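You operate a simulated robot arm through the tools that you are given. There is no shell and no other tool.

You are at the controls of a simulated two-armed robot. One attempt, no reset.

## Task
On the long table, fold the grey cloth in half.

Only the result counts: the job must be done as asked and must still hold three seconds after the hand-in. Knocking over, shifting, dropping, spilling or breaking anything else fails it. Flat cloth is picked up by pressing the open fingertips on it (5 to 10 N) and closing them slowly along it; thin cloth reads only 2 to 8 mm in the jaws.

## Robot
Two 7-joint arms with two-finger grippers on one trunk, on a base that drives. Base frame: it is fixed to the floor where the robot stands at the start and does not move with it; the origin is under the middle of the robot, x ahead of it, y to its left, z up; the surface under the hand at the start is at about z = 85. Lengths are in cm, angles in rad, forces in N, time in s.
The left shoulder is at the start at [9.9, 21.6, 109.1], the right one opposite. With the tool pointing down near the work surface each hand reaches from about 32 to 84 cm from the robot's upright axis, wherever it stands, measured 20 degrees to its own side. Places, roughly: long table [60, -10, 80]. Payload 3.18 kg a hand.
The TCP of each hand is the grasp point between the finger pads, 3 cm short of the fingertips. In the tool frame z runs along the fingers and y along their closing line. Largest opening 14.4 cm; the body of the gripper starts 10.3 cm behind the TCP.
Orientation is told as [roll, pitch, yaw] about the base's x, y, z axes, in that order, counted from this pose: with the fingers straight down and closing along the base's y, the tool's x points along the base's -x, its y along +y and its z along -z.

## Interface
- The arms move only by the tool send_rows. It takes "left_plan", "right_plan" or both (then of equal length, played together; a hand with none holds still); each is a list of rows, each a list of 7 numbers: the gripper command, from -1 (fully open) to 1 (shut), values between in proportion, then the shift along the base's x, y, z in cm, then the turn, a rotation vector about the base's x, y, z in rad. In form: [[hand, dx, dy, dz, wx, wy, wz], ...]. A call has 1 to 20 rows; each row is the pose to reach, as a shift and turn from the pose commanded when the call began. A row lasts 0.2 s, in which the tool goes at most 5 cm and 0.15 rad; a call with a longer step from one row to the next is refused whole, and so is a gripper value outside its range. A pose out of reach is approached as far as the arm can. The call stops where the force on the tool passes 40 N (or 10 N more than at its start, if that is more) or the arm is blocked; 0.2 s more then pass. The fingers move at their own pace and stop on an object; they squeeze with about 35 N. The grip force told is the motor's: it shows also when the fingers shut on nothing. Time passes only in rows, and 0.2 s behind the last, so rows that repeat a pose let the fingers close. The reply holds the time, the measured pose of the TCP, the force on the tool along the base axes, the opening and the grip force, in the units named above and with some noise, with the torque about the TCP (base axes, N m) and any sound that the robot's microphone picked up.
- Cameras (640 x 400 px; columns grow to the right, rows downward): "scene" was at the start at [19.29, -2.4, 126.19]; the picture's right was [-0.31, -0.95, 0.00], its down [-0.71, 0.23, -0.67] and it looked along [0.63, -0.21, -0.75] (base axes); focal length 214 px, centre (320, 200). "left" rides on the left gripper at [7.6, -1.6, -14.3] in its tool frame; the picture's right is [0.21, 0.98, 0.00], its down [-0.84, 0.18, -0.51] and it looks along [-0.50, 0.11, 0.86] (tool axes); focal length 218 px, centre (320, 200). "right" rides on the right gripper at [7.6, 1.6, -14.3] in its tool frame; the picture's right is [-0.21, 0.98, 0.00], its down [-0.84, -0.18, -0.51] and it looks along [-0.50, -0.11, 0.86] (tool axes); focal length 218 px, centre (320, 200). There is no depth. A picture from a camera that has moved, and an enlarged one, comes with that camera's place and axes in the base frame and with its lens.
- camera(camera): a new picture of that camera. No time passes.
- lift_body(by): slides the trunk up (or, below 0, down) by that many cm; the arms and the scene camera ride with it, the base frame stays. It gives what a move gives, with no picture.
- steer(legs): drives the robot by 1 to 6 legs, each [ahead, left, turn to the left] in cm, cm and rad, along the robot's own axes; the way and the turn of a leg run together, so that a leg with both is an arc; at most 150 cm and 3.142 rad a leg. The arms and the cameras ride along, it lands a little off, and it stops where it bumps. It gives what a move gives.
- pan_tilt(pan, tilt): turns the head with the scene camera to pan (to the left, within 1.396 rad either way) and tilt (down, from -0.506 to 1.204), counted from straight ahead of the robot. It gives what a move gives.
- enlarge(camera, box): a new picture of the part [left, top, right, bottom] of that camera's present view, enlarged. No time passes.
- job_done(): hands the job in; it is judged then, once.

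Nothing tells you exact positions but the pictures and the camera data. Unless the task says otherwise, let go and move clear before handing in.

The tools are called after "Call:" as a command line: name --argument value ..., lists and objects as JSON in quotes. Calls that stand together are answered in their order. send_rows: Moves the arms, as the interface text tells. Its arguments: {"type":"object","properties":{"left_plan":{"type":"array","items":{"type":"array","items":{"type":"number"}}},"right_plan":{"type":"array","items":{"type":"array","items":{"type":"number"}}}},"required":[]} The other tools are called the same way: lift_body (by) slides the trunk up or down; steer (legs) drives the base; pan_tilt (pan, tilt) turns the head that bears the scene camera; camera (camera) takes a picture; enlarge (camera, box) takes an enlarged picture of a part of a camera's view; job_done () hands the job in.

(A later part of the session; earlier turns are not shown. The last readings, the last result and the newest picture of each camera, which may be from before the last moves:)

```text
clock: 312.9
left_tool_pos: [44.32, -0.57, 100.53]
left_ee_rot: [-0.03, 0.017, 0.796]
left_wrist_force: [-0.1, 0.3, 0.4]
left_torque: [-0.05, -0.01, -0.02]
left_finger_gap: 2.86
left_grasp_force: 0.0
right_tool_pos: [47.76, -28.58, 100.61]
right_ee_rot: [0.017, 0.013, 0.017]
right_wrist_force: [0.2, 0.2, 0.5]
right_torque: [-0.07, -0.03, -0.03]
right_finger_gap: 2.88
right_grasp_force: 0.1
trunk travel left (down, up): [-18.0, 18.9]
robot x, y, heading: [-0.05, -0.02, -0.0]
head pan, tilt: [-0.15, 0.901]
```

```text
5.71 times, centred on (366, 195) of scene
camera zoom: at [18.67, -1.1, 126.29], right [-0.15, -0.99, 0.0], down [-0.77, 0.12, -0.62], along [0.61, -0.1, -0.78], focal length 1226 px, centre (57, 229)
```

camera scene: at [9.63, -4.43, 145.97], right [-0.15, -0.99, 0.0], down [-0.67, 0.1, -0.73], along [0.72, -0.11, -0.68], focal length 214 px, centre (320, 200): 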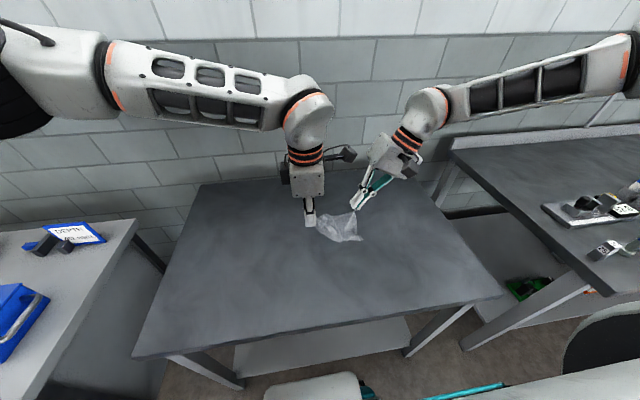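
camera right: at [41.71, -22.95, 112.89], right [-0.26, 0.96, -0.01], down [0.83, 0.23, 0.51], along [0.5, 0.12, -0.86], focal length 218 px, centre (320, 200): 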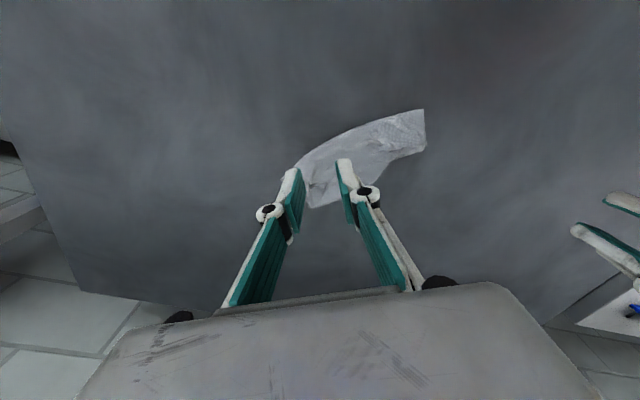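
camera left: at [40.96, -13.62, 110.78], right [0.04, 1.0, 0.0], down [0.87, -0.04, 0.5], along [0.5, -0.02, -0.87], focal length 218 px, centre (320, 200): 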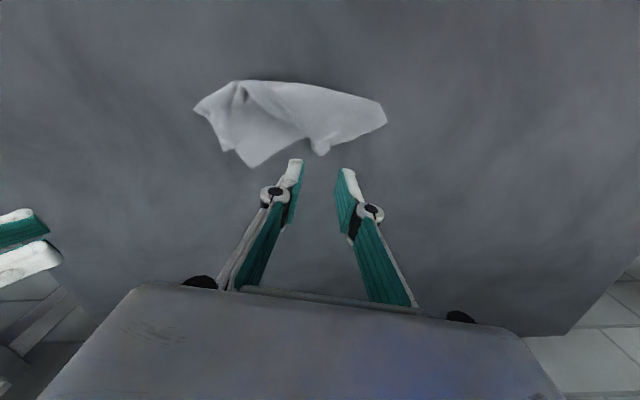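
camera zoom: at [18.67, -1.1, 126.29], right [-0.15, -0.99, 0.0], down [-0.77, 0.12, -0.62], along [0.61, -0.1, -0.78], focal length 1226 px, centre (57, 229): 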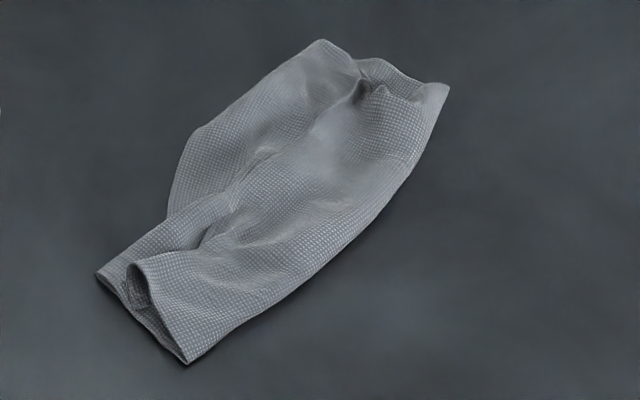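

The right half of the top edge is still about 4 cm short of AB at the C end. I'll take the C nub once more with the right hand and roll it over with a higher arc and some overshoot.

Call:
send_rows --right_plan '[[0.66, 1.5, 1, 0, -0.016, -0.012, 0], [0.66, 3, 2.5, 0, -0.016, -0.012, 0], [0.66, 4.5, 4, -1, -0.016, -0.012, 0], [0.66, 6, 5.5, -3, -0.016, -0.012, 0], [0.66, 7.2, 7, -5, -0.016, -0.012, 0], [0.66, 7.8, 7.8, -7, -0.016, -0.012, 0], [0.66, 7.8, 7.8, -9, -0.016, -0.012, 0], [0.66, 7.8, 7.8, -10, -0.016, -0.012, 0], [0.66, 7.8, 7.8, -10, -0.016, -0.012, 0]]'

Call:
enlarge --camera "right" --box '[200, 40, 440, 240]'

```text
clock: 314.9
left_tool_pos: [44.36, -0.67, 100.53]
left_ee_rot: [-0.031, 0.016, 0.796]
left_wrist_force: [-0.1, 0.0, -0.2]
left_torque: [0.01, 0.01, 0.03]
left_finger_gap: 2.92
left_grasp_force: 0.1
right_tool_pos: [55.59, -20.9, 90.6]
right_ee_rot: [0.002, -0.002, 0.016]
right_wrist_force: [-1.6, 0.2, 0.2]
right_torque: [-0.01, -0.01, 0.0]
right_finger_gap: 2.45
right_grasp_force: 0.1
trunk travel left (down, up): [-18.0, 18.9]
robot x, y, heading: [0.46, 0.18, 0.002]
head pan, tilt: [-0.15, 0.901]
```

```text
2.00 times, centred on (320, 140) of right
camera zoom: at [47.98, -19.22, 104.83], right [0.19, 0.98, 0.0], down [0.84, -0.17, 0.51], along [0.5, -0.1, -0.86], focal length 436 px, centre (320, 320)
```

zoom: 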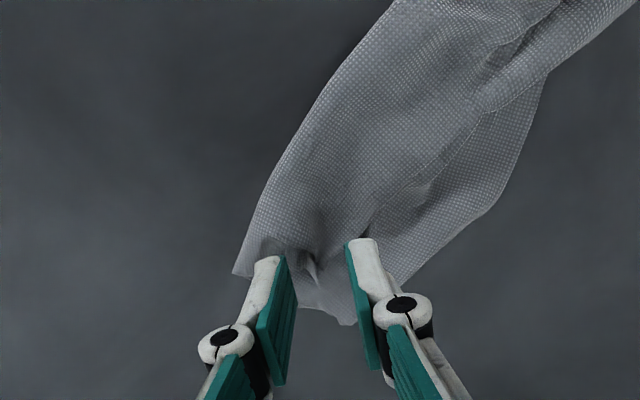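

C's nub is centred between the fingers. I'll lower, close on it and check the grip.

Call:
send_rows --right_plan '[[0.66, -0.4, 0, -1, 0, 0, 0], [0.66, -0.6, 0, -1.7, 0, 0, 0], [0.7, -0.6, 0, -2, 0, 0, 0], [0.76, -0.6, 0, -2.1, 0, 0, 0], [0.82, -0.6, 0, -2.1, 0, 0, 0], [0.88, -0.6, 0, -2.1, 0, 0, 0], [0.94, -0.6, 0, -2.1, 0, 0, 0], [1, -0.6, 0, -2.1, 0, 0, 0], [1, -0.6, 0, -2.1, 0, 0, 0], [1, -0.6, 0, -1.5, 0, 0, 0], [1, -0.6, 0, -0.8, 0, 0, 0], [1, -0.6, 0, -0.8, 0, 0, 0]]'

Call:
enlarge --camera "right" --box '[200, 40, 440, 240]'

```text
clock: 317.5
left_tool_pos: [44.27, -0.6, 100.45]
left_ee_rot: [-0.031, 0.014, 0.794]
left_wrist_force: [-0.3, -0.9, -0.3]
left_torque: [0.03, -0.03, 0.01]
left_finger_gap: 2.9
left_grasp_force: 0.0
right_tool_pos: [55.03, -20.92, 89.81]
right_ee_rot: [0.003, 0.0, 0.015]
right_wrist_force: [0.6, 1.3, -2.2]
right_torque: [-0.03, 0.02, -0.01]
right_finger_gap: 0.66
right_grasp_force: 42.3
trunk travel left (down, up): [-18.0, 18.9]
robot x, y, heading: [-0.17, -0.29, -0.002]
head pan, tilt: [-0.15, 0.901]
```

```text
2.00 times, centred on (320, 140) of right
camera zoom: at [47.33, -19.22, 104.06], right [0.19, 0.98, 0.0], down [0.85, -0.17, 0.51], along [0.5, -0.1, -0.86], focal length 436 px, centre (320, 320)
```

zoom: 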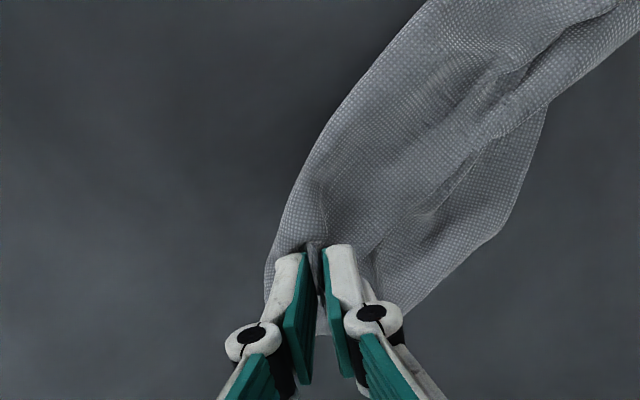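

Firmly gripped. Now the high arc over to B.

Call:
send_rows --right_plan '[[1, 0, -0.2, 1.3, 0, 0, 0], [1, 0, -0.4, 2.7, 0, 0, 0], [1, 0.1, -0.5, 4.1, 0, 0, 0], [1, 0.5, -0.5, 5.3, 0, 0, 0], [1, 1.2, -0.4, 6, 0, 0, 0], [1, 2, -0.2, 6, 0, 0, 0], [1, 2.8, 0, 5.5, 0, 0, 0], [1, 3.5, 0.2, 4.6, 0, 0, 0], [1, 4.2, 0.5, 3.5, 0, 0, 0], [1, 4.8, 0.7, 2.3, 0, 0, 0], [1, 5.2, 0.8, 1, 0, 0, 0], [1, 5.4, 0.8, 0, 0, 0, 0], [1, 5.4, 0.8, -0.8, 0, 0, 0], [1, 5.4, 0.8, -0.8, 0, 0, 0]]'

Call:
enlarge --camera "right" --box '[200, 40, 440, 240]'

Call:
enlarge --camera "scene" --box '[315, 140, 415, 235]'

Call:
enlarge --camera "left" --box '[55, 0, 305, 155]'

```text
clock: 320.5
left_tool_pos: [44.38, -0.8, 100.52]
left_ee_rot: [-0.031, 0.015, 0.794]
left_wrist_force: [-0.3, 0.3, 0.2]
left_torque: [0.01, -0.01, -0.01]
left_finger_gap: 2.91
left_grasp_force: 0.1
right_tool_pos: [60.38, -20.16, 88.98]
right_ee_rot: [0.001, 0.0, 0.016]
right_wrist_force: [0.0, 0.5, 0.4]
right_torque: [0.3, 0.07, -0.04]
right_finger_gap: 0.36
right_grasp_force: 41.7
trunk travel left (down, up): [-18.0, 18.9]
robot x, y, heading: [0.27, -0.02, -0.005]
head pan, tilt: [-0.15, 0.901]
```

```text
2.00 times, centred on (320, 140) of right
camera zoom: at [52.7, -18.53, 103.23], right [0.19, 0.98, 0.0], down [0.84, -0.17, 0.51], along [0.5, -0.1, -0.86], focal length 436 px, centre (320, 320)
```

zoom: 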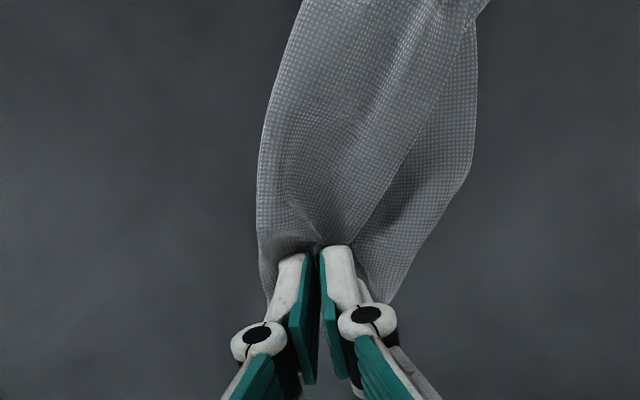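

```text
4.21 times, centred on (365, 188) of scene
camera zoom: at [18.64, -1.22, 126.3], right [-0.15, -0.99, 0.0], down [-0.77, 0.12, -0.62], along [0.61, -0.09, -0.78], focal length 903 px, centre (130, 253)
```

zoom: 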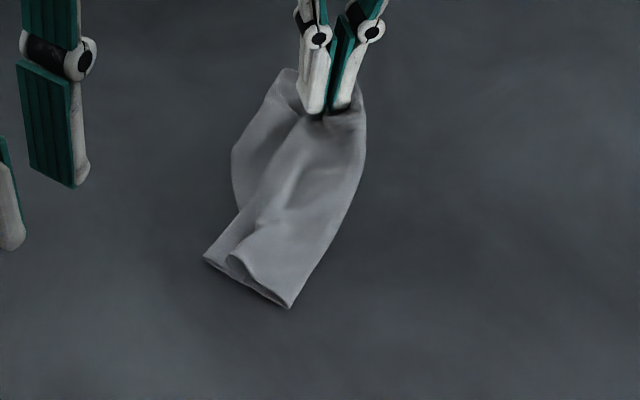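

```text
2.56 times, centred on (180, 78) of left
camera zoom: at [40.01, -6.91, 114.75], right [-0.84, 0.54, -0.03], down [0.46, 0.74, 0.49], along [0.28, 0.4, -0.87], focal length 559 px, centre (678, 514)
```

zoom: 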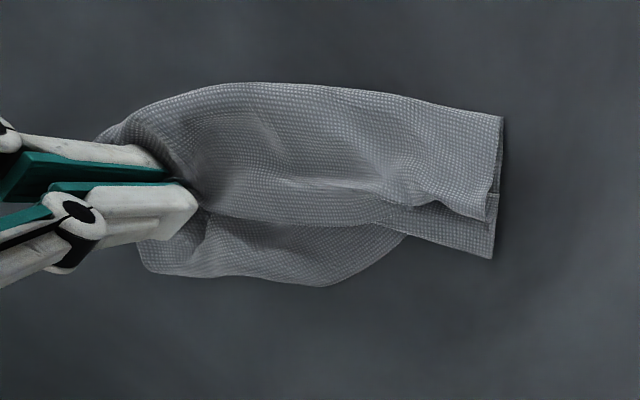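

The lower layer moved along again, and the 6.6 mm grip suggests I caught both layers. I'll release and check where things lie.

Call:
send_rows --right_plan '[[0.96, 0, 0, 0, 0, 0, 0], [0.9, 0, 0, 0, 0, 0, 0], [0.84, 0, 0, 0.1, 0, 0, 0], [0.8, 0, 0, 0.6, 0, 0, 0], [0.8, 0, 0, 1.5, 0, 0, 0], [0.8, 0, 0, 3, 0, 0, 0], [0.8, -0.5, 0, 5.5, 0, 0, 0], [0.8, -3, -1, 8, 0, 0, 0], [0.8, -5.5, -3, 10, 0, 0, 0]]'

Call:
enlarge --camera "right" --box '[240, 0, 480, 180]'

Call:
enlarge --camera "scene" --box '[315, 140, 415, 225]'

Call:
enlarge --camera "left" --box '[55, 0, 305, 155]'

```text
clock: 322.5
left_tool_pos: [44.28, -0.68, 100.6]
left_ee_rot: [-0.033, 0.013, 0.795]
left_wrist_force: [-0.5, 0.1, 0.6]
left_torque: [0.0, -0.04, 0.02]
left_finger_gap: 2.86
left_grasp_force: 0.2
right_tool_pos: [54.78, -23.11, 98.95]
right_ee_rot: [-0.001, -0.002, 0.015]
right_wrist_force: [-0.1, 0.0, -0.4]
right_torque: [0.0, -0.02, 0.02]
right_finger_gap: 1.43
right_grasp_force: 0.0
trunk travel left (down, up): [-18.0, 18.9]
robot x, y, heading: [-0.11, -0.23, -0.002]
head pan, tilt: [-0.15, 0.901]
```

```text
2.22 times, centred on (360, 90) of right
camera zoom: at [47.06, -21.4, 113.25], right [0.19, 0.98, 0.0], down [0.84, -0.17, 0.51], along [0.5, -0.1, -0.86], focal length 485 px, centre (231, 444)
```

zoom: 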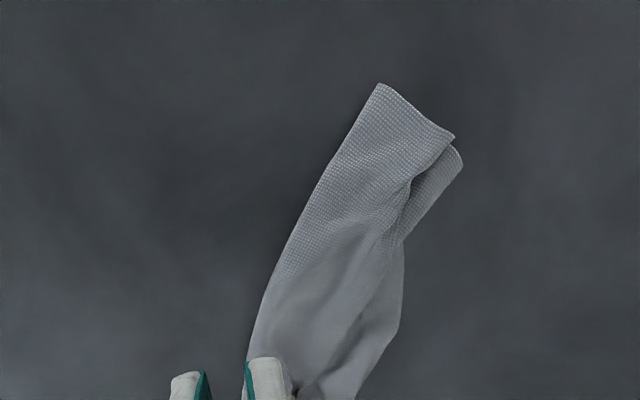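

```text
4.71 times, centred on (365, 182) of scene
camera zoom: at [18.54, -1.23, 126.33], right [-0.15, -0.99, 0.0], down [-0.77, 0.12, -0.62], along [0.61, -0.09, -0.78], focal length 1009 px, centre (108, 282)
```

zoom: 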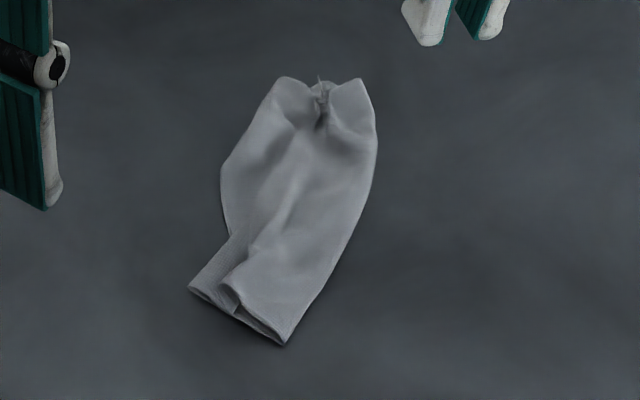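

```text
2.56 times, centred on (180, 78) of left
camera zoom: at [39.9, -6.92, 114.82], right [-0.84, 0.54, -0.03], down [0.46, 0.74, 0.49], along [0.28, 0.4, -0.87], focal length 559 px, centre (678, 514)
```

zoom: 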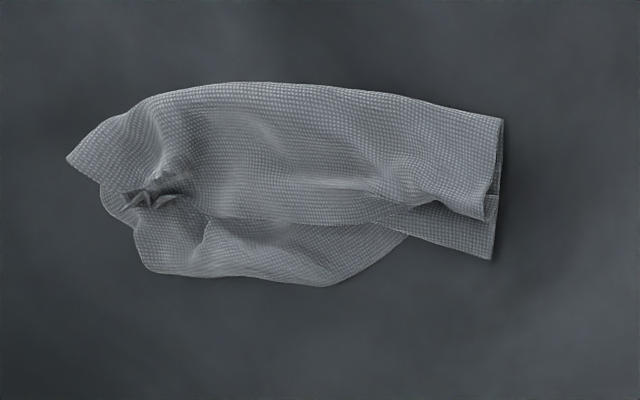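

The strip is decent, but the C side is still about 3.5 cm short of AB. The C pucker stands up, so I'll adjust the base for reach and grip only its upper part this time, to get just the top layer.

Call:
steer --legs '[[1.5, 3, 0]]'

Call:
send_rows --right_plan '[[0.7, 1.5, -0.5, 0, 0, 0, 0], [0.7, 3, -0.5, -1, 0, 0, 0], [0.7, 4, -0.3, -3, 0, 0, 0], [0.7, 4.3, -0.1, -5, 0, 0, 0], [0.7, 4.3, -0.1, -6.5, 0, 0, 0], [0.7, 4.3, -0.1, -7, 0, 0, 0], [0.7, 4.3, -0.1, -7, 0, 0, 0]]'

Call:
enlarge --camera "right" --box '[200, 40, 440, 240]'

Call:
enlarge --camera "scene" --box '[340, 130, 420, 200]'

```text
clock: 323.4
left_tool_pos: [45.86, 2.21, 100.49]
left_ee_rot: [-0.031, 0.017, 0.794]
left_wrist_force: [0.3, -0.5, 0.5]
left_torque: [-0.04, 0.0, -0.02]
left_finger_gap: 2.85
left_grasp_force: 0.1
right_tool_pos: [56.42, -19.97, 98.76]
right_ee_rot: [0.002, 0.0, 0.014]
right_wrist_force: [0.0, 0.8, 0.0]
right_torque: [-0.05, -0.01, -0.02]
right_finger_gap: 1.46
right_grasp_force: 0.1
trunk travel left (down, up): [-18.0, 18.9]
robot x, y, heading: [1.77, 2.88, -0.003]
head pan, tilt: [-0.15, 0.901]
```

```text
clock: 325.1
left_tool_pos: [45.84, 2.21, 100.5]
left_ee_rot: [-0.032, 0.017, 0.795]
left_wrist_force: [-0.8, -0.3, -0.2]
left_torque: [0.05, -0.01, -0.03]
left_finger_gap: 2.85
left_grasp_force: 0.1
right_tool_pos: [60.78, -20.08, 91.83]
right_ee_rot: [0.002, 0.0, 0.014]
right_wrist_force: [-0.8, 0.2, -0.1]
right_torque: [0.01, 0.01, 0.02]
right_finger_gap: 2.17
right_grasp_force: 0.1
trunk travel left (down, up): [-18.0, 18.9]
robot x, y, heading: [1.48, 3.02, -0.008]
head pan, tilt: [-0.15, 0.901]
```

```text
2.00 times, centred on (320, 140) of right
camera zoom: at [53.11, -18.46, 106.1], right [0.19, 0.98, 0.0], down [0.84, -0.17, 0.51], along [0.5, -0.1, -0.86], focal length 436 px, centre (320, 320)
```

zoom: 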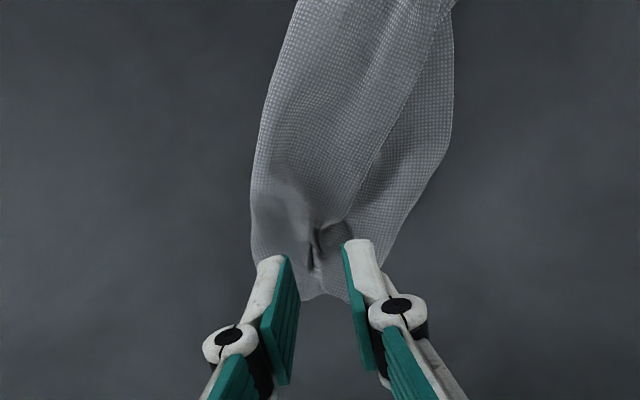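

```text
5.71 times, centred on (380, 165) of scene
camera zoom: at [20.18, 1.78, 126.29], right [-0.15, -0.99, 0.0], down [-0.77, 0.12, -0.62], along [0.61, -0.09, -0.78], focal length 1226 px, centre (-23, 400)
```

zoom: 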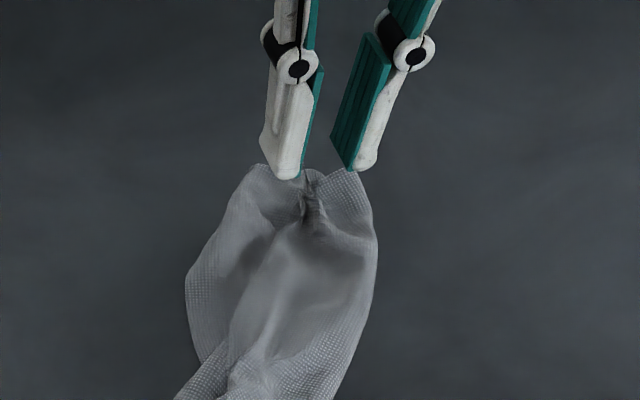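

Now I see the strip points away from me at this end, so C actually needs to go sideways (+y) by about 3 cm to meet B. I'll grip the upper part of the C nub.

Call:
send_rows --right_plan '[[0.7, -0.2, 0, -1.2, 0, 0, 0], [0.7, -0.2, 0, -2.2, 0, 0, 0], [0.76, -0.2, 0, -2.6, 0, 0, 0], [0.82, -0.2, 0, -2.7, 0, 0, 0], [0.88, -0.2, 0, -2.7, 0, 0, 0], [0.94, -0.2, 0, -2.7, 0, 0, 0], [1, -0.2, 0, -2.7, 0, 0, 0], [1, -0.2, 0, -2.7, 0, 0, 0], [1, -0.2, 0, -2, 0, 0, 0], [1, -0.2, 0, -1, 0, 0, 0], [1, -0.2, 0, 0, 0, 0, 0], [1, -0.2, 0, 0, 0, 0, 0]]'

Call:
enlarge --camera "right" --box '[200, 40, 440, 240]'

Call:
enlarge --camera "scene" --box '[340, 130, 420, 200]'

```text
clock: 327.6
left_tool_pos: [45.84, 2.19, 100.42]
left_ee_rot: [-0.032, 0.015, 0.794]
left_wrist_force: [-0.2, -0.1, -0.1]
left_torque: [-0.01, 0.0, 0.02]
left_finger_gap: 2.9
left_grasp_force: 0.0
right_tool_pos: [60.62, -20.16, 91.9]
right_ee_rot: [0.002, 0.001, 0.014]
right_wrist_force: [0.3, 0.5, 1.1]
right_torque: [-0.01, 0.0, 0.04]
right_finger_gap: 0.26
right_grasp_force: 32.9
trunk travel left (down, up): [-18.0, 18.9]
robot x, y, heading: [1.45, 2.61, -0.001]
head pan, tilt: [-0.15, 0.901]
```

```text
2.00 times, centred on (320, 140) of right
camera zoom: at [52.88, -18.49, 106.12], right [0.19, 0.98, 0.0], down [0.84, -0.17, 0.51], along [0.5, -0.1, -0.86], focal length 436 px, centre (320, 320)
```

zoom: 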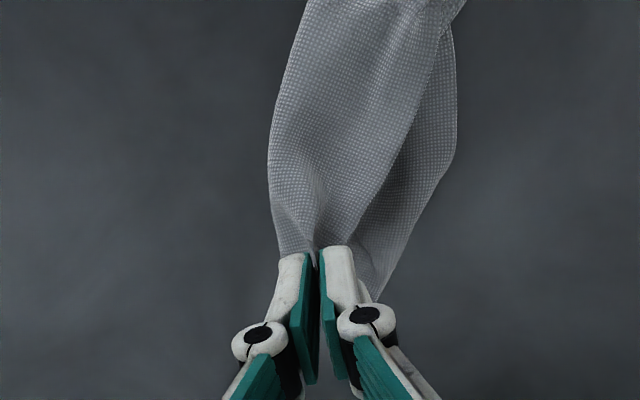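

```text
5.71 times, centred on (380, 165) of scene
camera zoom: at [20.19, 1.76, 126.28], right [-0.15, -0.99, 0.0], down [-0.77, 0.12, -0.62], along [0.61, -0.09, -0.78], focal length 1226 px, centre (-23, 400)
```

zoom: 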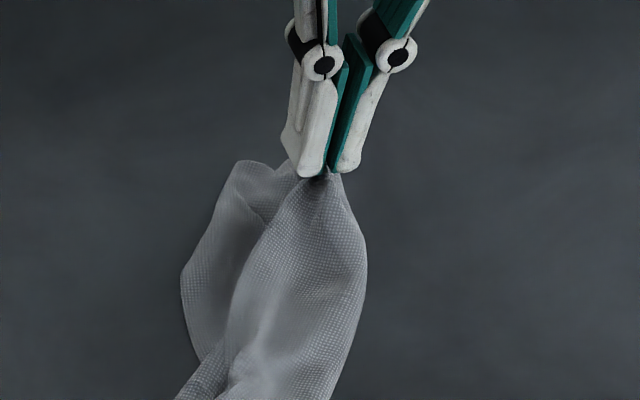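

C is held and lifted about 3 cm; B is at about (64.8,-18.2). I'll raise C a bit, use a small base move left to gain reach, then carry C forward onto B.

Call:
send_rows --right_plan '[[1, 0, 0, 1, 0, 0, 0], [1, 0.2, 0, 2, 0, 0, 0], [1, 0.5, 0.3, 3, 0, 0, 0]]'

Call:
steer --legs '[[0.3, 2.5, 0]]'

Call:
send_rows --right_plan '[[1, 0.7, 0, 0, 0, 0, 0], [1, 1.4, 0, -0.4, 0, 0, 0], [1, 2, -0.1, -1, 0, 0, 0], [1, 2.6, -0.2, -1.8, 0, 0, 0], [1, 3.1, -0.3, -2.8, 0, 0, 0], [1, 3.4, -0.3, -3.8, 0, 0, 0], [1, 3.6, -0.3, -4.8, 0, 0, 0], [1, 3.6, -0.3, -5.6, 0, 0, 0], [1, 3.6, -0.3, -5.6, 0, 0, 0]]'

Call:
enlarge --camera "right" --box '[200, 0, 440, 240]'

Call:
enlarge --camera "scene" --box '[320, 120, 420, 215]'

Call:
camera --camera "left"

```text
clock: 328.4
left_tool_pos: [45.88, 2.18, 100.4]
left_ee_rot: [-0.033, 0.015, 0.795]
left_wrist_force: [-0.8, 0.1, -0.1]
left_torque: [0.0, 0.02, 0.0]
left_finger_gap: 2.88
left_grasp_force: 0.1
right_tool_pos: [60.96, -19.83, 95.01]
right_ee_rot: [0.001, 0.0, 0.016]
right_wrist_force: [0.5, -1.0, 0.6]
right_torque: [0.01, 0.01, -0.01]
right_finger_gap: 0.25
right_grasp_force: 31.4
trunk travel left (down, up): [-18.0, 18.9]
robot x, y, heading: [1.33, 3.09, -0.003]
head pan, tilt: [-0.15, 0.901]
```

```text
clock: 329.4
left_tool_pos: [46.15, 4.72, 100.38]
left_ee_rot: [-0.032, 0.015, 0.795]
left_wrist_force: [0.8, 1.1, -0.3]
left_torque: [-0.02, 0.01, 0.02]
left_finger_gap: 2.88
left_grasp_force: 0.1
right_tool_pos: [61.34, -17.3, 94.99]
right_ee_rot: [0.001, 0.0, 0.015]
right_wrist_force: [0.6, 1.2, -2.0]
right_torque: [-0.03, -0.02, 0.01]
right_finger_gap: 0.57
right_grasp_force: 35.5
trunk travel left (down, up): [-18.0, 18.9]
robot x, y, heading: [1.61, 5.58, -0.002]
head pan, tilt: [-0.15, 0.901]
```

```text
clock: 331.4
left_tool_pos: [46.13, 4.75, 100.44]
left_ee_rot: [-0.031, 0.015, 0.794]
left_wrist_force: [-0.4, 0.3, -0.1]
left_torque: [0.03, -0.03, 0.0]
left_finger_gap: 2.89
left_grasp_force: 0.0
right_tool_pos: [64.94, -17.64, 89.36]
right_ee_rot: [0.002, -0.002, 0.013]
right_wrist_force: [0.3, -0.5, 0.0]
right_torque: [0.02, 0.02, -0.01]
right_finger_gap: 0.57
right_grasp_force: 33.8
trunk travel left (down, up): [-18.0, 18.9]
robot x, y, heading: [1.67, 5.34, -0.003]
head pan, tilt: [-0.15, 0.901]
```

```text
1.67 times, centred on (320, 120) of right
camera zoom: at [57.12, -16.01, 103.58], right [0.19, 0.98, 0.0], down [0.84, -0.17, 0.51], along [0.5, -0.1, -0.86], focal length 364 px, centre (320, 333)
```

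zoom: 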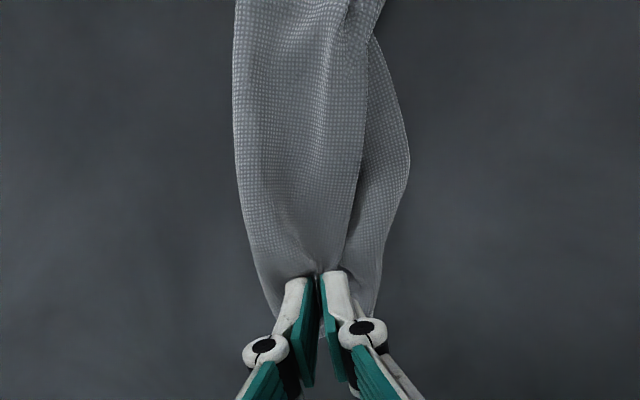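

```text
4.21 times, centred on (370, 168) of scene
camera zoom: at [20.47, 4.26, 126.3], right [-0.15, -0.99, 0.0], down [-0.77, 0.12, -0.62], along [0.61, -0.09, -0.78], focal length 903 px, centre (110, 337)
```

zoom: 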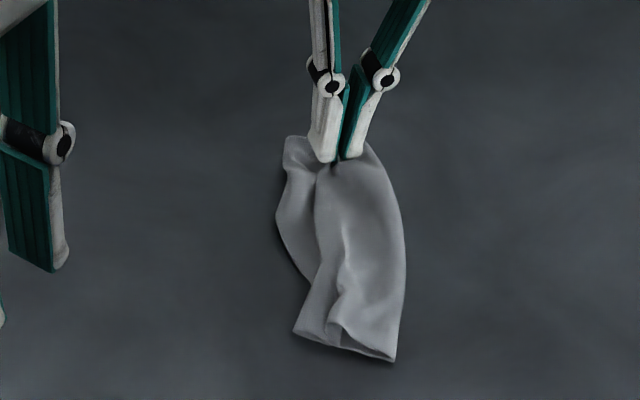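

```text
taken
camera left: at [41.83, -1.44, 114.74], right [-0.84, 0.54, -0.03], down [0.46, 0.74, 0.49], along [0.28, 0.4, -0.87], focal length 218 px, centre (320, 200)
```

left: 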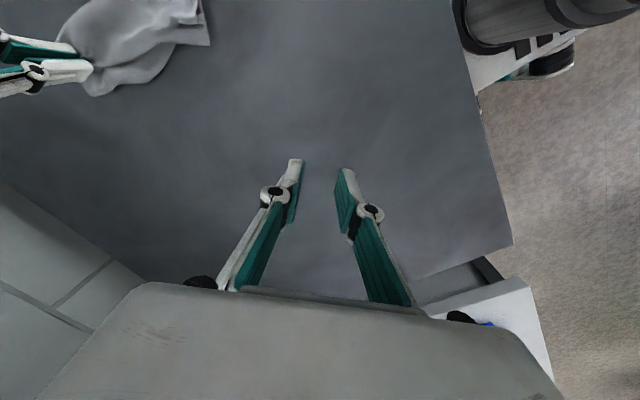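

Pulled straight, the strip now looks like a tidy folded rectangle, with the top edge about 2–3 cm inside the bottom one. I'll release C and then smooth the top layer sideways with gentle strokes.

Call:
send_rows --right_plan '[[0.96, 0, 0, -0.3, 0, 0, 0], [0.9, 0, 0, -0.3, 0, 0, 0], [0.84, 0, 0, -0.2, 0, 0, 0], [0.8, 0, 0, 0.4, 0, 0, 0], [0.8, 0, 0, 1.5, 0, 0, 0], [0.8, 0, 0, 3, 0, 0, 0], [0.8, -1, -0.5, 5.5, 0, 0, 0], [0.7, -3, -2, 7, 0, 0, 0.1], [0.6, -5, -3, 7, 0, 0, 0.2], [0.55, -6, -2.5, 6, 0, 0, 0.3]]'

Call:
enlarge --camera "scene" --box '[320, 120, 420, 215]'

Call:
camera --camera "right"

```text
clock: 333.6
left_tool_pos: [46.24, 4.8, 100.3]
left_ee_rot: [-0.03, 0.018, 0.794]
left_wrist_force: [0.9, 0.2, 0.4]
left_torque: [0.0, -0.02, -0.01]
left_finger_gap: 2.88
left_grasp_force: 0.1
right_tool_pos: [59.29, -20.39, 95.74]
right_ee_rot: [0.003, 0.0, 0.266]
right_wrist_force: [-0.6, 0.6, 0.1]
right_torque: [-0.01, 0.04, -0.01]
right_finger_gap: 3.24
right_grasp_force: 0.0
right hand out of reach, approached as far as the arm can: row 10
trunk travel left (down, up): [-18.0, 18.9]
robot x, y, heading: [1.6, 5.46, -0.008]
head pan, tilt: [-0.15, 0.901]
```

```text
4.21 times, centred on (370, 168) of scene
camera zoom: at [20.55, 4.28, 126.27], right [-0.15, -0.99, 0.0], down [-0.77, 0.12, -0.62], along [0.61, -0.09, -0.78], focal length 903 px, centre (110, 337)
```

zoom: 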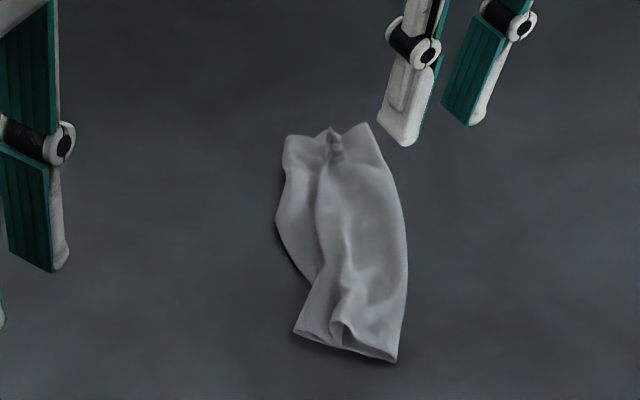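

```text
taken
camera right: at [51.57, -20.68, 109.91], right [-0.05, 1.0, 0.0], down [0.86, 0.05, 0.51], along [0.51, 0.03, -0.86], focal length 218 px, centre (320, 200)
```

right: 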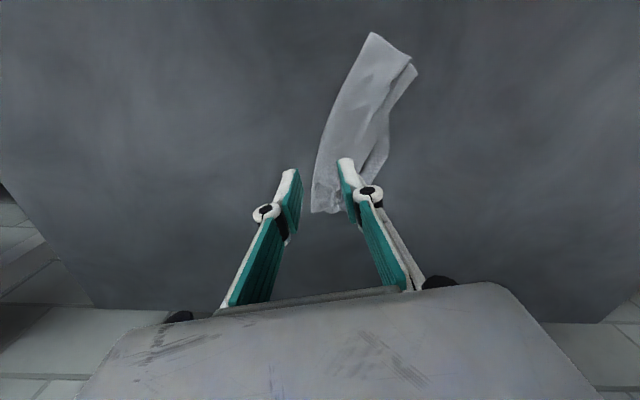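

The fold looks tidy. Now a gentle sideways stroke on the top layer in the middle, with closed fingertips.

Call:
send_rows --right_plan '[[0.8, 0, 0.5, 0, 0, 0, 0], [1, -0.2, 1.5, -1, 0, 0, 0], [1, -0.3, 2, -3, 0, 0, 0], [1, -0.3, 2, -5, 0, 0, 0], [1, -0.3, 2, -6.5, 0, 0, 0], [1, -0.3, 2, -7.2, 0, 0, 0], [1, -0.3, 2, -7.5, 0, 0, 0], [1, -0.3, 2, -7.65, 0, 0, 0], [1, -0.3, 2, -7.7, 0, 0, 0]]'

Call:
enlarge --camera "scene" --box '[320, 120, 420, 215]'

```text
clock: 335.6
left_tool_pos: [46.14, 4.74, 100.46]
left_ee_rot: [-0.03, 0.015, 0.794]
left_wrist_force: [-0.2, -0.1, 0.8]
left_torque: [-0.02, 0.01, 0.0]
left_finger_gap: 2.86
left_grasp_force: 0.1
right_tool_pos: [59.18, -18.33, 88.17]
right_ee_rot: [0.003, 0.0, 0.263]
right_wrist_force: [-0.2, -0.2, -0.1]
right_torque: [0.03, 0.01, 0.01]
right_finger_gap: 0.0
right_grasp_force: 30.8
trunk travel left (down, up): [-18.0, 18.9]
robot x, y, heading: [1.66, 5.57, -0.004]
head pan, tilt: [-0.15, 0.901]
```

```text
4.21 times, centred on (370, 168) of scene
camera zoom: at [20.5, 4.27, 126.29], right [-0.15, -0.99, 0.0], down [-0.77, 0.12, -0.62], along [0.61, -0.09, -0.78], focal length 903 px, centre (110, 337)
```

zoom: 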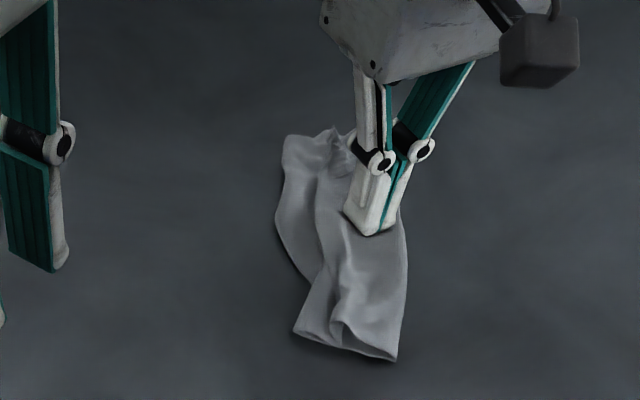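

Call:
send_rows --right_plan '[[1, 0, 0, -0.15, 0, 0, 0], [1, 0, 0, -0.22, 0, 0, 0], [1, 0.1, 0.4, -0.22, 0, 0, 0], [1, 0.2, 0.8, -0.22, 0, 0, 0], [1, 0.3, 1.2, -0.22, 0, 0, 0], [1, 0.4, 1.6, -0.22, 0, 0, 0], [1, 0.5, 2, -0.22, 0, 0, 0], [1, 0.6, 2.4, -0.22, 0, 0, 0]]'

Call:
enlarge --camera "scene" --box '[320, 120, 420, 215]'

```text
clock: 337.4
left_tool_pos: [46.11, 4.67, 100.49]
left_ee_rot: [-0.03, 0.015, 0.794]
left_wrist_force: [-0.4, 0.3, -0.8]
left_torque: [-0.01, 0.01, -0.04]
left_finger_gap: 2.9
left_grasp_force: 0.0
right_tool_pos: [59.73, -15.88, 87.81]
right_ee_rot: [0.003, 0.0, 0.265]
right_wrist_force: [0.7, 0.1, 0.0]
right_torque: [0.01, 0.01, 0.0]
right_finger_gap: 0.01
right_grasp_force: 31.1
trunk travel left (down, up): [-18.0, 18.9]
robot x, y, heading: [1.6, 4.74, -0.003]
head pan, tilt: [-0.15, 0.901]
```

```text
4.21 times, centred on (370, 168) of scene
camera zoom: at [20.51, 4.27, 126.28], right [-0.15, -0.99, 0.0], down [-0.77, 0.12, -0.62], along [0.61, -0.09, -0.78], focal length 903 px, centre (110, 337)
```

zoom: 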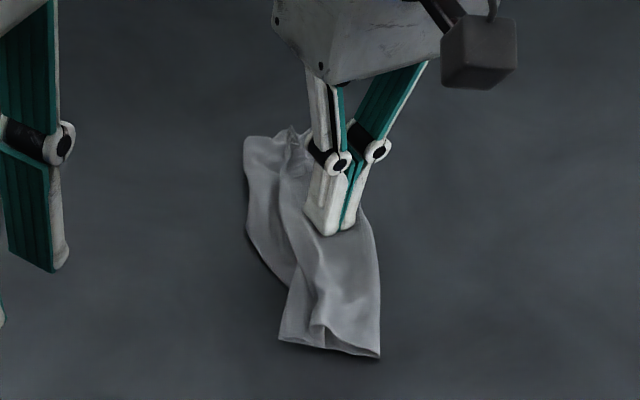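

That stroke moved the whole strip as one unit, so it doesn't change the overlap, but it's a handy way to reposition the cloth. I'll slide the strip toward me to a better working spot.

Call:
send_rows --right_plan '[[1, -0.5, 0, -0.05, 0, 0, 0], [1, -1.2, 0, -0.05, 0, 0, 0], [1, -2, 0, -0.05, 0, 0, 0], [1, -2.8, 0, -0.05, 0, 0, 0], [1, -3.6, 0, -0.05, 0, 0, 0], [1, -4.4, 0, -0.05, 0, 0, 0], [1, -5.2, 0, -0.05, 0, 0, 0], [1, -6, 0, -0.05, 0, 0, 0], [1, -6.8, 0, -0.05, 0, 0, 0], [1, -7.6, 0, -0.05, 0, 0, 0], [1, -8.4, 0, -0.05, 0, 0, 0], [1, -9.2, 0, -0.05, 0, 0, 0], [1, -10, 0, -0.05, 0, 0, 0]]'

Call:
camera --camera "scene"

Call:
enlarge --camera "scene" --box '[290, 120, 410, 250]'

```text
clock: 340.2
left_tool_pos: [46.08, 4.75, 100.46]
left_ee_rot: [-0.033, 0.015, 0.795]
left_wrist_force: [-0.6, 0.1, -0.3]
left_torque: [-0.05, 0.02, -0.01]
left_finger_gap: 2.87
left_grasp_force: 0.0
right_tool_pos: [49.65, -15.87, 87.82]
right_ee_rot: [0.002, -0.003, 0.266]
right_wrist_force: [-0.2, 0.1, -1.3]
right_torque: [-0.02, -0.02, 0.05]
right_finger_gap: 0.0
right_grasp_force: 31.0
trunk travel left (down, up): [-18.0, 18.9]
robot x, y, heading: [1.62, 5.13, -0.003]
head pan, tilt: [-0.15, 0.901]
```

```text
taken
camera scene: at [20.47, 4.27, 126.29], right [-0.15, -0.99, 0.0], down [-0.77, 0.12, -0.62], along [0.61, -0.09, -0.78], focal length 214 px, centre (320, 200)
```

scene: 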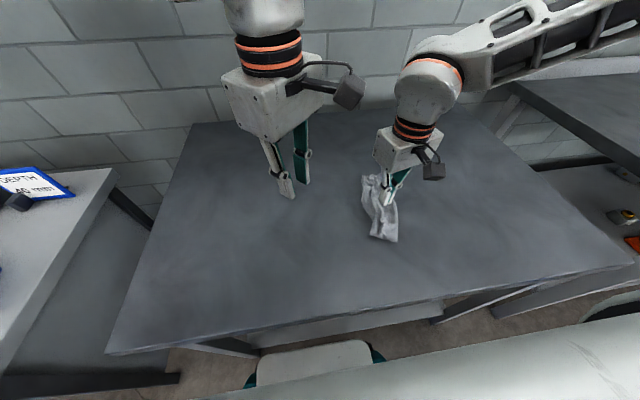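

```text
3.08 times, centred on (350, 185) of scene
camera zoom: at [20.47, 4.27, 126.29], right [-0.15, -0.99, 0.0], down [-0.77, 0.12, -0.62], along [0.61, -0.09, -0.78], focal length 660 px, centre (228, 246)
```

zoom: 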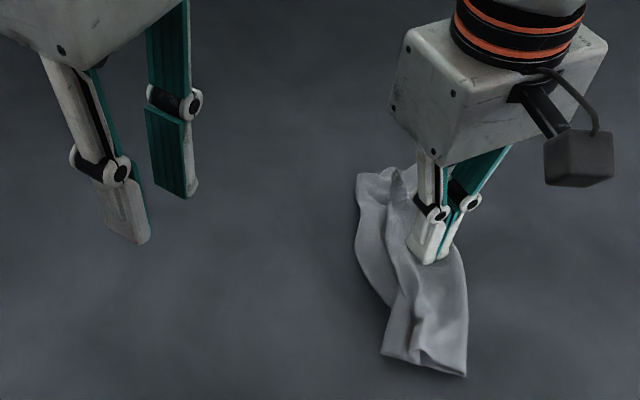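

The strip slid toward me as a unit. C now only needs to go about 2.6 cm sideways to meet B. I'll lift off and grip the C nub's upper part again.

Call:
send_rows --right_plan '[[1, 0, 0, 1, 0, 0, 0], [1, 0.5, -0.5, 3, 0, 0, 0], [0.8, 2, -0.5, 5, 0, 0, -0.1], [0.7, 4, -0.2, 5.5, 0, 0, -0.2], [0.7, 6, 0.3, 5, 0, 0, -0.26], [0.7, 6.6, 0.5, 4, 0, 0, -0.26], [0.7, 6.6, 0.5, 3.4, 0, 0, -0.26], [0.7, 6.6, 0.5, 3.4, 0, 0, -0.26]]'

Call:
enlarge --camera "right" --box '[200, 20, 440, 240]'

Call:
enlarge --camera "scene" --box '[320, 130, 400, 210]'

```text
clock: 342.0
left_tool_pos: [46.22, 4.78, 100.59]
left_ee_rot: [-0.031, 0.017, 0.795]
left_wrist_force: [-0.7, 0.4, -0.9]
left_torque: [0.03, -0.01, -0.03]
left_finger_gap: 2.87
left_grasp_force: 0.1
right_tool_pos: [56.35, -15.39, 91.24]
right_ee_rot: [0.0, 0.0, 0.004]
right_wrist_force: [-0.5, 0.2, 0.2]
right_torque: [0.01, 0.0, -0.01]
right_finger_gap: 2.18
right_grasp_force: 0.2
trunk travel left (down, up): [-18.0, 18.9]
robot x, y, heading: [1.78, 5.28, -0.002]
head pan, tilt: [-0.15, 0.901]
```

```text
1.82 times, centred on (320, 130) of right
camera zoom: at [48.77, -13.65, 105.46], right [0.2, 0.98, 0.0], down [0.84, -0.18, 0.51], along [0.5, -0.1, -0.86], focal length 397 px, centre (320, 327)
```

zoom: 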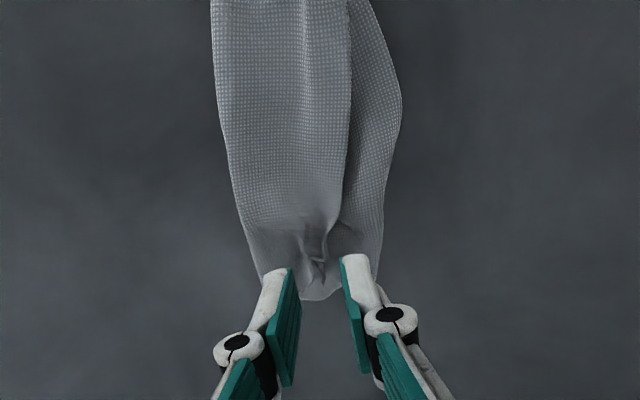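

```text
5.00 times, centred on (360, 170) of scene
camera zoom: at [20.49, 4.27, 126.29], right [-0.15, -0.99, 0.0], down [-0.77, 0.12, -0.62], along [0.61, -0.09, -0.78], focal length 1072 px, centre (120, 350)
```

zoom: 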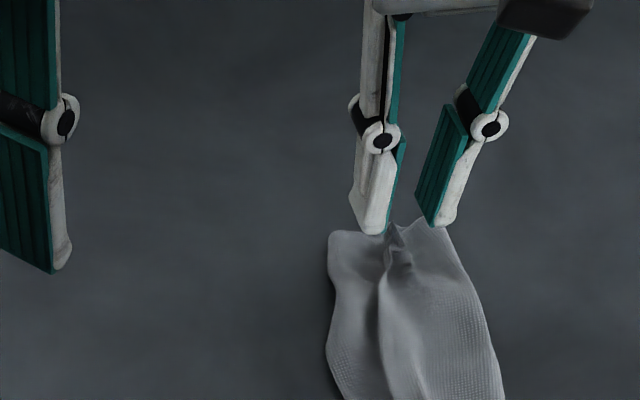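

Call:
send_rows --right_plan '[[0.72, -0.4, 0, -1, 0, 0, 0], [0.76, -0.5, 0, -1.8, 0, 0, 0], [0.82, -0.5, 0, -2, 0, 0, 0], [0.88, -0.5, 0, -2, 0, 0, 0], [0.94, -0.5, 0, -2, 0, 0, 0], [1, -0.5, 0, -2, 0, 0, 0], [1, -0.5, 0, -2, 0, 0, 0], [1, -0.5, -0.2, -1, 0, 0, 0], [1, -0.5, -0.4, 0.5, 0, 0, 0], [1, -0.5, -0.6, 2, 0, 0, 0], [1, -0.5, -0.6, 2, 0, 0, 0]]'

Call:
enlarge --camera "right" --box '[200, 20, 440, 240]'

Call:
enlarge --camera "scene" --box '[320, 130, 400, 210]'

```text
clock: 344.4
left_tool_pos: [46.26, 4.67, 100.43]
left_ee_rot: [-0.031, 0.015, 0.793]
left_wrist_force: [-0.3, -0.6, 0.4]
left_torque: [-0.03, -0.01, 0.04]
left_finger_gap: 2.89
left_grasp_force: 0.2
right_tool_pos: [55.81, -16.05, 93.35]
right_ee_rot: [0.002, 0.0, 0.004]
right_wrist_force: [-0.3, -1.5, 1.6]
right_torque: [0.02, -0.03, 0.0]
right_finger_gap: 0.0
right_grasp_force: 28.9
trunk travel left (down, up): [-18.0, 18.9]
robot x, y, heading: [2.0, 5.04, -0.006]
head pan, tilt: [-0.15, 0.901]
```

```text
1.82 times, centred on (320, 130) of right
camera zoom: at [48.1, -14.34, 107.43], right [0.2, 0.98, 0.0], down [0.84, -0.18, 0.51], along [0.5, -0.1, -0.86], focal length 397 px, centre (320, 327)
```

zoom: 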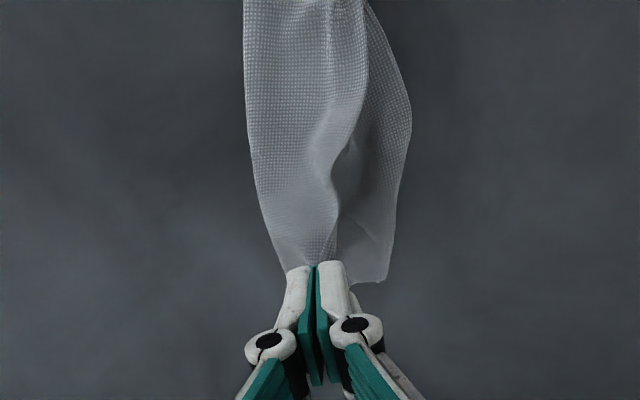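

```text
5.00 times, centred on (360, 170) of scene
camera zoom: at [20.53, 4.26, 126.27], right [-0.15, -0.99, 0.0], down [-0.77, 0.12, -0.62], along [0.61, -0.09, -0.78], focal length 1072 px, centre (120, 350)
```

zoom: 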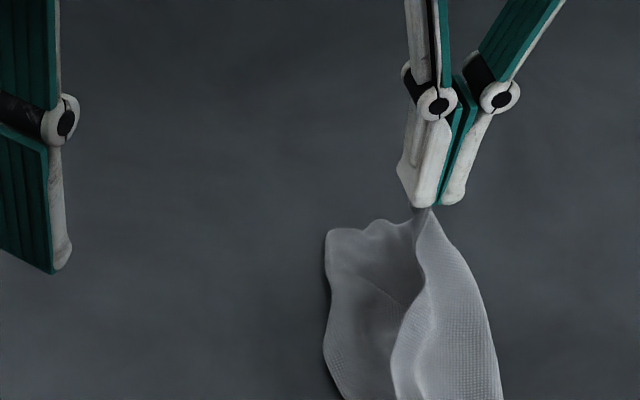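

Now only the top layer is lifted: B lies flat and visible at about (58.7,-12.4). I'll carry C over in a high arc and set it down right on B.

Call:
send_rows --right_plan '[[1, 0.2, 0.2, 1, 0, 0, 0], [1, 0.5, 0.6, 1.9, 0, 0, 0], [1, 0.9, 1.2, 2.3, 0, 0, 0], [1, 1.3, 1.8, 2.2, 0, 0, 0], [1, 1.7, 2.4, 1.7, 0, 0, 0], [1, 2.1, 3, 0.9, 0, 0, 0], [1, 2.5, 3.5, -0.2, 0, 0, 0], [1, 2.8, 3.9, -1.4, 0, 0, 0], [1, 3, 4.2, -2.6, 0, 0, 0], [1, 3.1, 4.3, -3.7, 0, 0, 0], [1, 3.1, 4.3, -4.4, 0, 0, 0], [1, 3.1, 4.3, -4.4, 0, 0, 0]]'

Call:
enlarge --camera "right" --box '[200, 20, 440, 240]'

Call:
enlarge --camera "scene" --box '[310, 130, 410, 230]'

```text
clock: 347.0
left_tool_pos: [46.1, 4.69, 100.38]
left_ee_rot: [-0.031, 0.015, 0.795]
left_wrist_force: [1.0, 0.8, 0.8]
left_torque: [0.06, -0.03, 0.0]
left_finger_gap: 2.88
left_grasp_force: 0.0
right_tool_pos: [58.79, -11.6, 88.85]
right_ee_rot: [0.002, -0.002, 0.003]
right_wrist_force: [-0.2, -0.3, -2.1]
right_torque: [0.01, 0.02, 0.01]
right_finger_gap: 0.21
right_grasp_force: 32.2
trunk travel left (down, up): [-18.0, 18.9]
robot x, y, heading: [1.85, 5.07, -0.003]
head pan, tilt: [-0.15, 0.901]
```

```text
1.82 times, centred on (320, 130) of right
camera zoom: at [51.24, -9.97, 103.11], right [0.2, 0.98, 0.0], down [0.84, -0.18, 0.51], along [0.5, -0.1, -0.86], focal length 397 px, centre (320, 327)
```

zoom: 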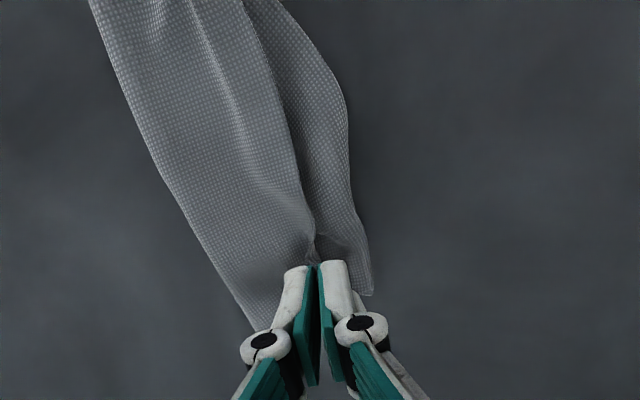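

```text
4.00 times, centred on (360, 180) of scene
camera zoom: at [20.48, 4.27, 126.29], right [-0.15, -0.99, 0.0], down [-0.77, 0.12, -0.62], along [0.61, -0.09, -0.78], focal length 858 px, centre (160, 280)
```

zoom: 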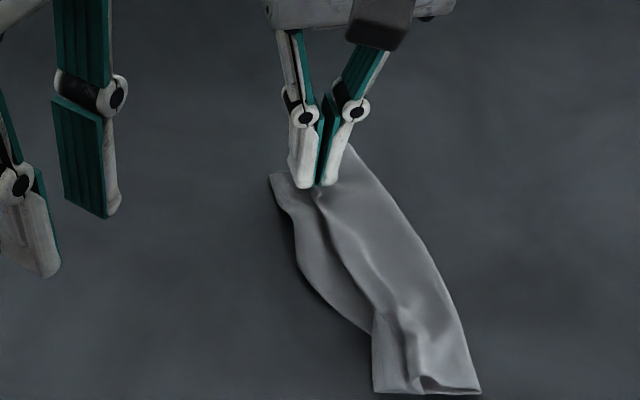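

The lower layer was tugged along again because the arc was a bit too wide, but the remaining offset at C is mostly the standing nub itself. I'll release it and gently push the nub over toward B so it lies flat.

Call:
send_rows --right_plan '[[0.95, 0, 0, 0, 0, 0, 0], [0.88, 0, 0, 0, 0, 0, 0], [0.82, 0, 0, 0.3, 0, 0, 0], [0.8, 0, 0, 1.5, 0, 0, 0], [0.8, 0, 0, 3, 0, 0, 0], [0.9, -0.2, -1, 3.5, 0, 0, 0], [1, -0.3, -2, 3.5, 0, 0, 0], [1, -0.3, -2.3, 2, 0, 0, 0], [1, -0.3, -2.3, 0.6, 0, 0, 0], [1, -0.3, -2.3, 0.3, 0, 0, 0]]'

Call:
enlarge --camera "right" --box '[200, 20, 440, 240]'

Call:
enlarge --camera "scene" --box '[310, 130, 410, 230]'

```text
clock: 349.2
left_tool_pos: [46.15, 4.54, 100.37]
left_ee_rot: [-0.03, 0.016, 0.795]
left_wrist_force: [0.8, -0.1, 0.4]
left_torque: [0.01, 0.01, 0.03]
left_finger_gap: 2.85
left_grasp_force: 0.0
right_tool_pos: [58.64, -13.9, 89.04]
right_ee_rot: [0.001, 0.001, 0.003]
right_wrist_force: [-0.3, 1.2, -0.6]
right_torque: [-0.01, 0.02, 0.0]
right_finger_gap: 0.0
right_grasp_force: 30.6
trunk travel left (down, up): [-18.0, 18.9]
robot x, y, heading: [1.82, 5.35, -0.003]
head pan, tilt: [-0.15, 0.901]
```

```text
1.82 times, centred on (320, 130) of right
camera zoom: at [50.9, -12.24, 103.31], right [0.2, 0.98, 0.0], down [0.84, -0.18, 0.51], along [0.5, -0.1, -0.86], focal length 397 px, centre (320, 327)
```

zoom: 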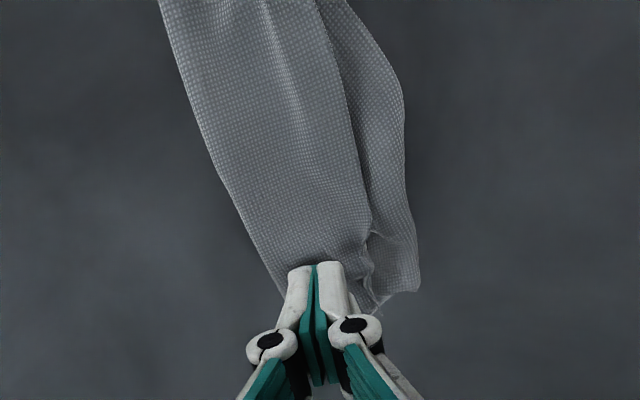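

```text
4.00 times, centred on (360, 180) of scene
camera zoom: at [20.49, 4.28, 126.29], right [-0.15, -0.99, 0.0], down [-0.77, 0.12, -0.62], along [0.61, -0.09, -0.78], focal length 858 px, centre (160, 280)
```

zoom: 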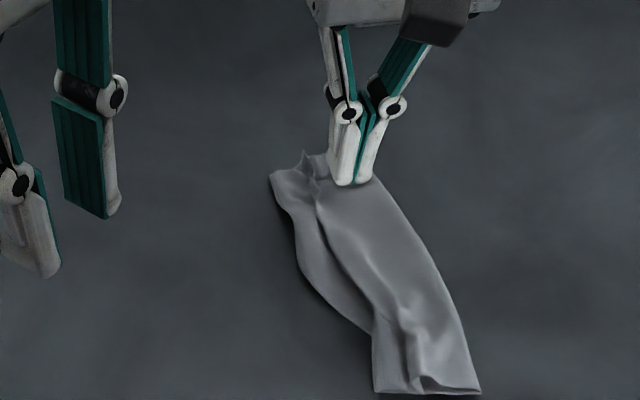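

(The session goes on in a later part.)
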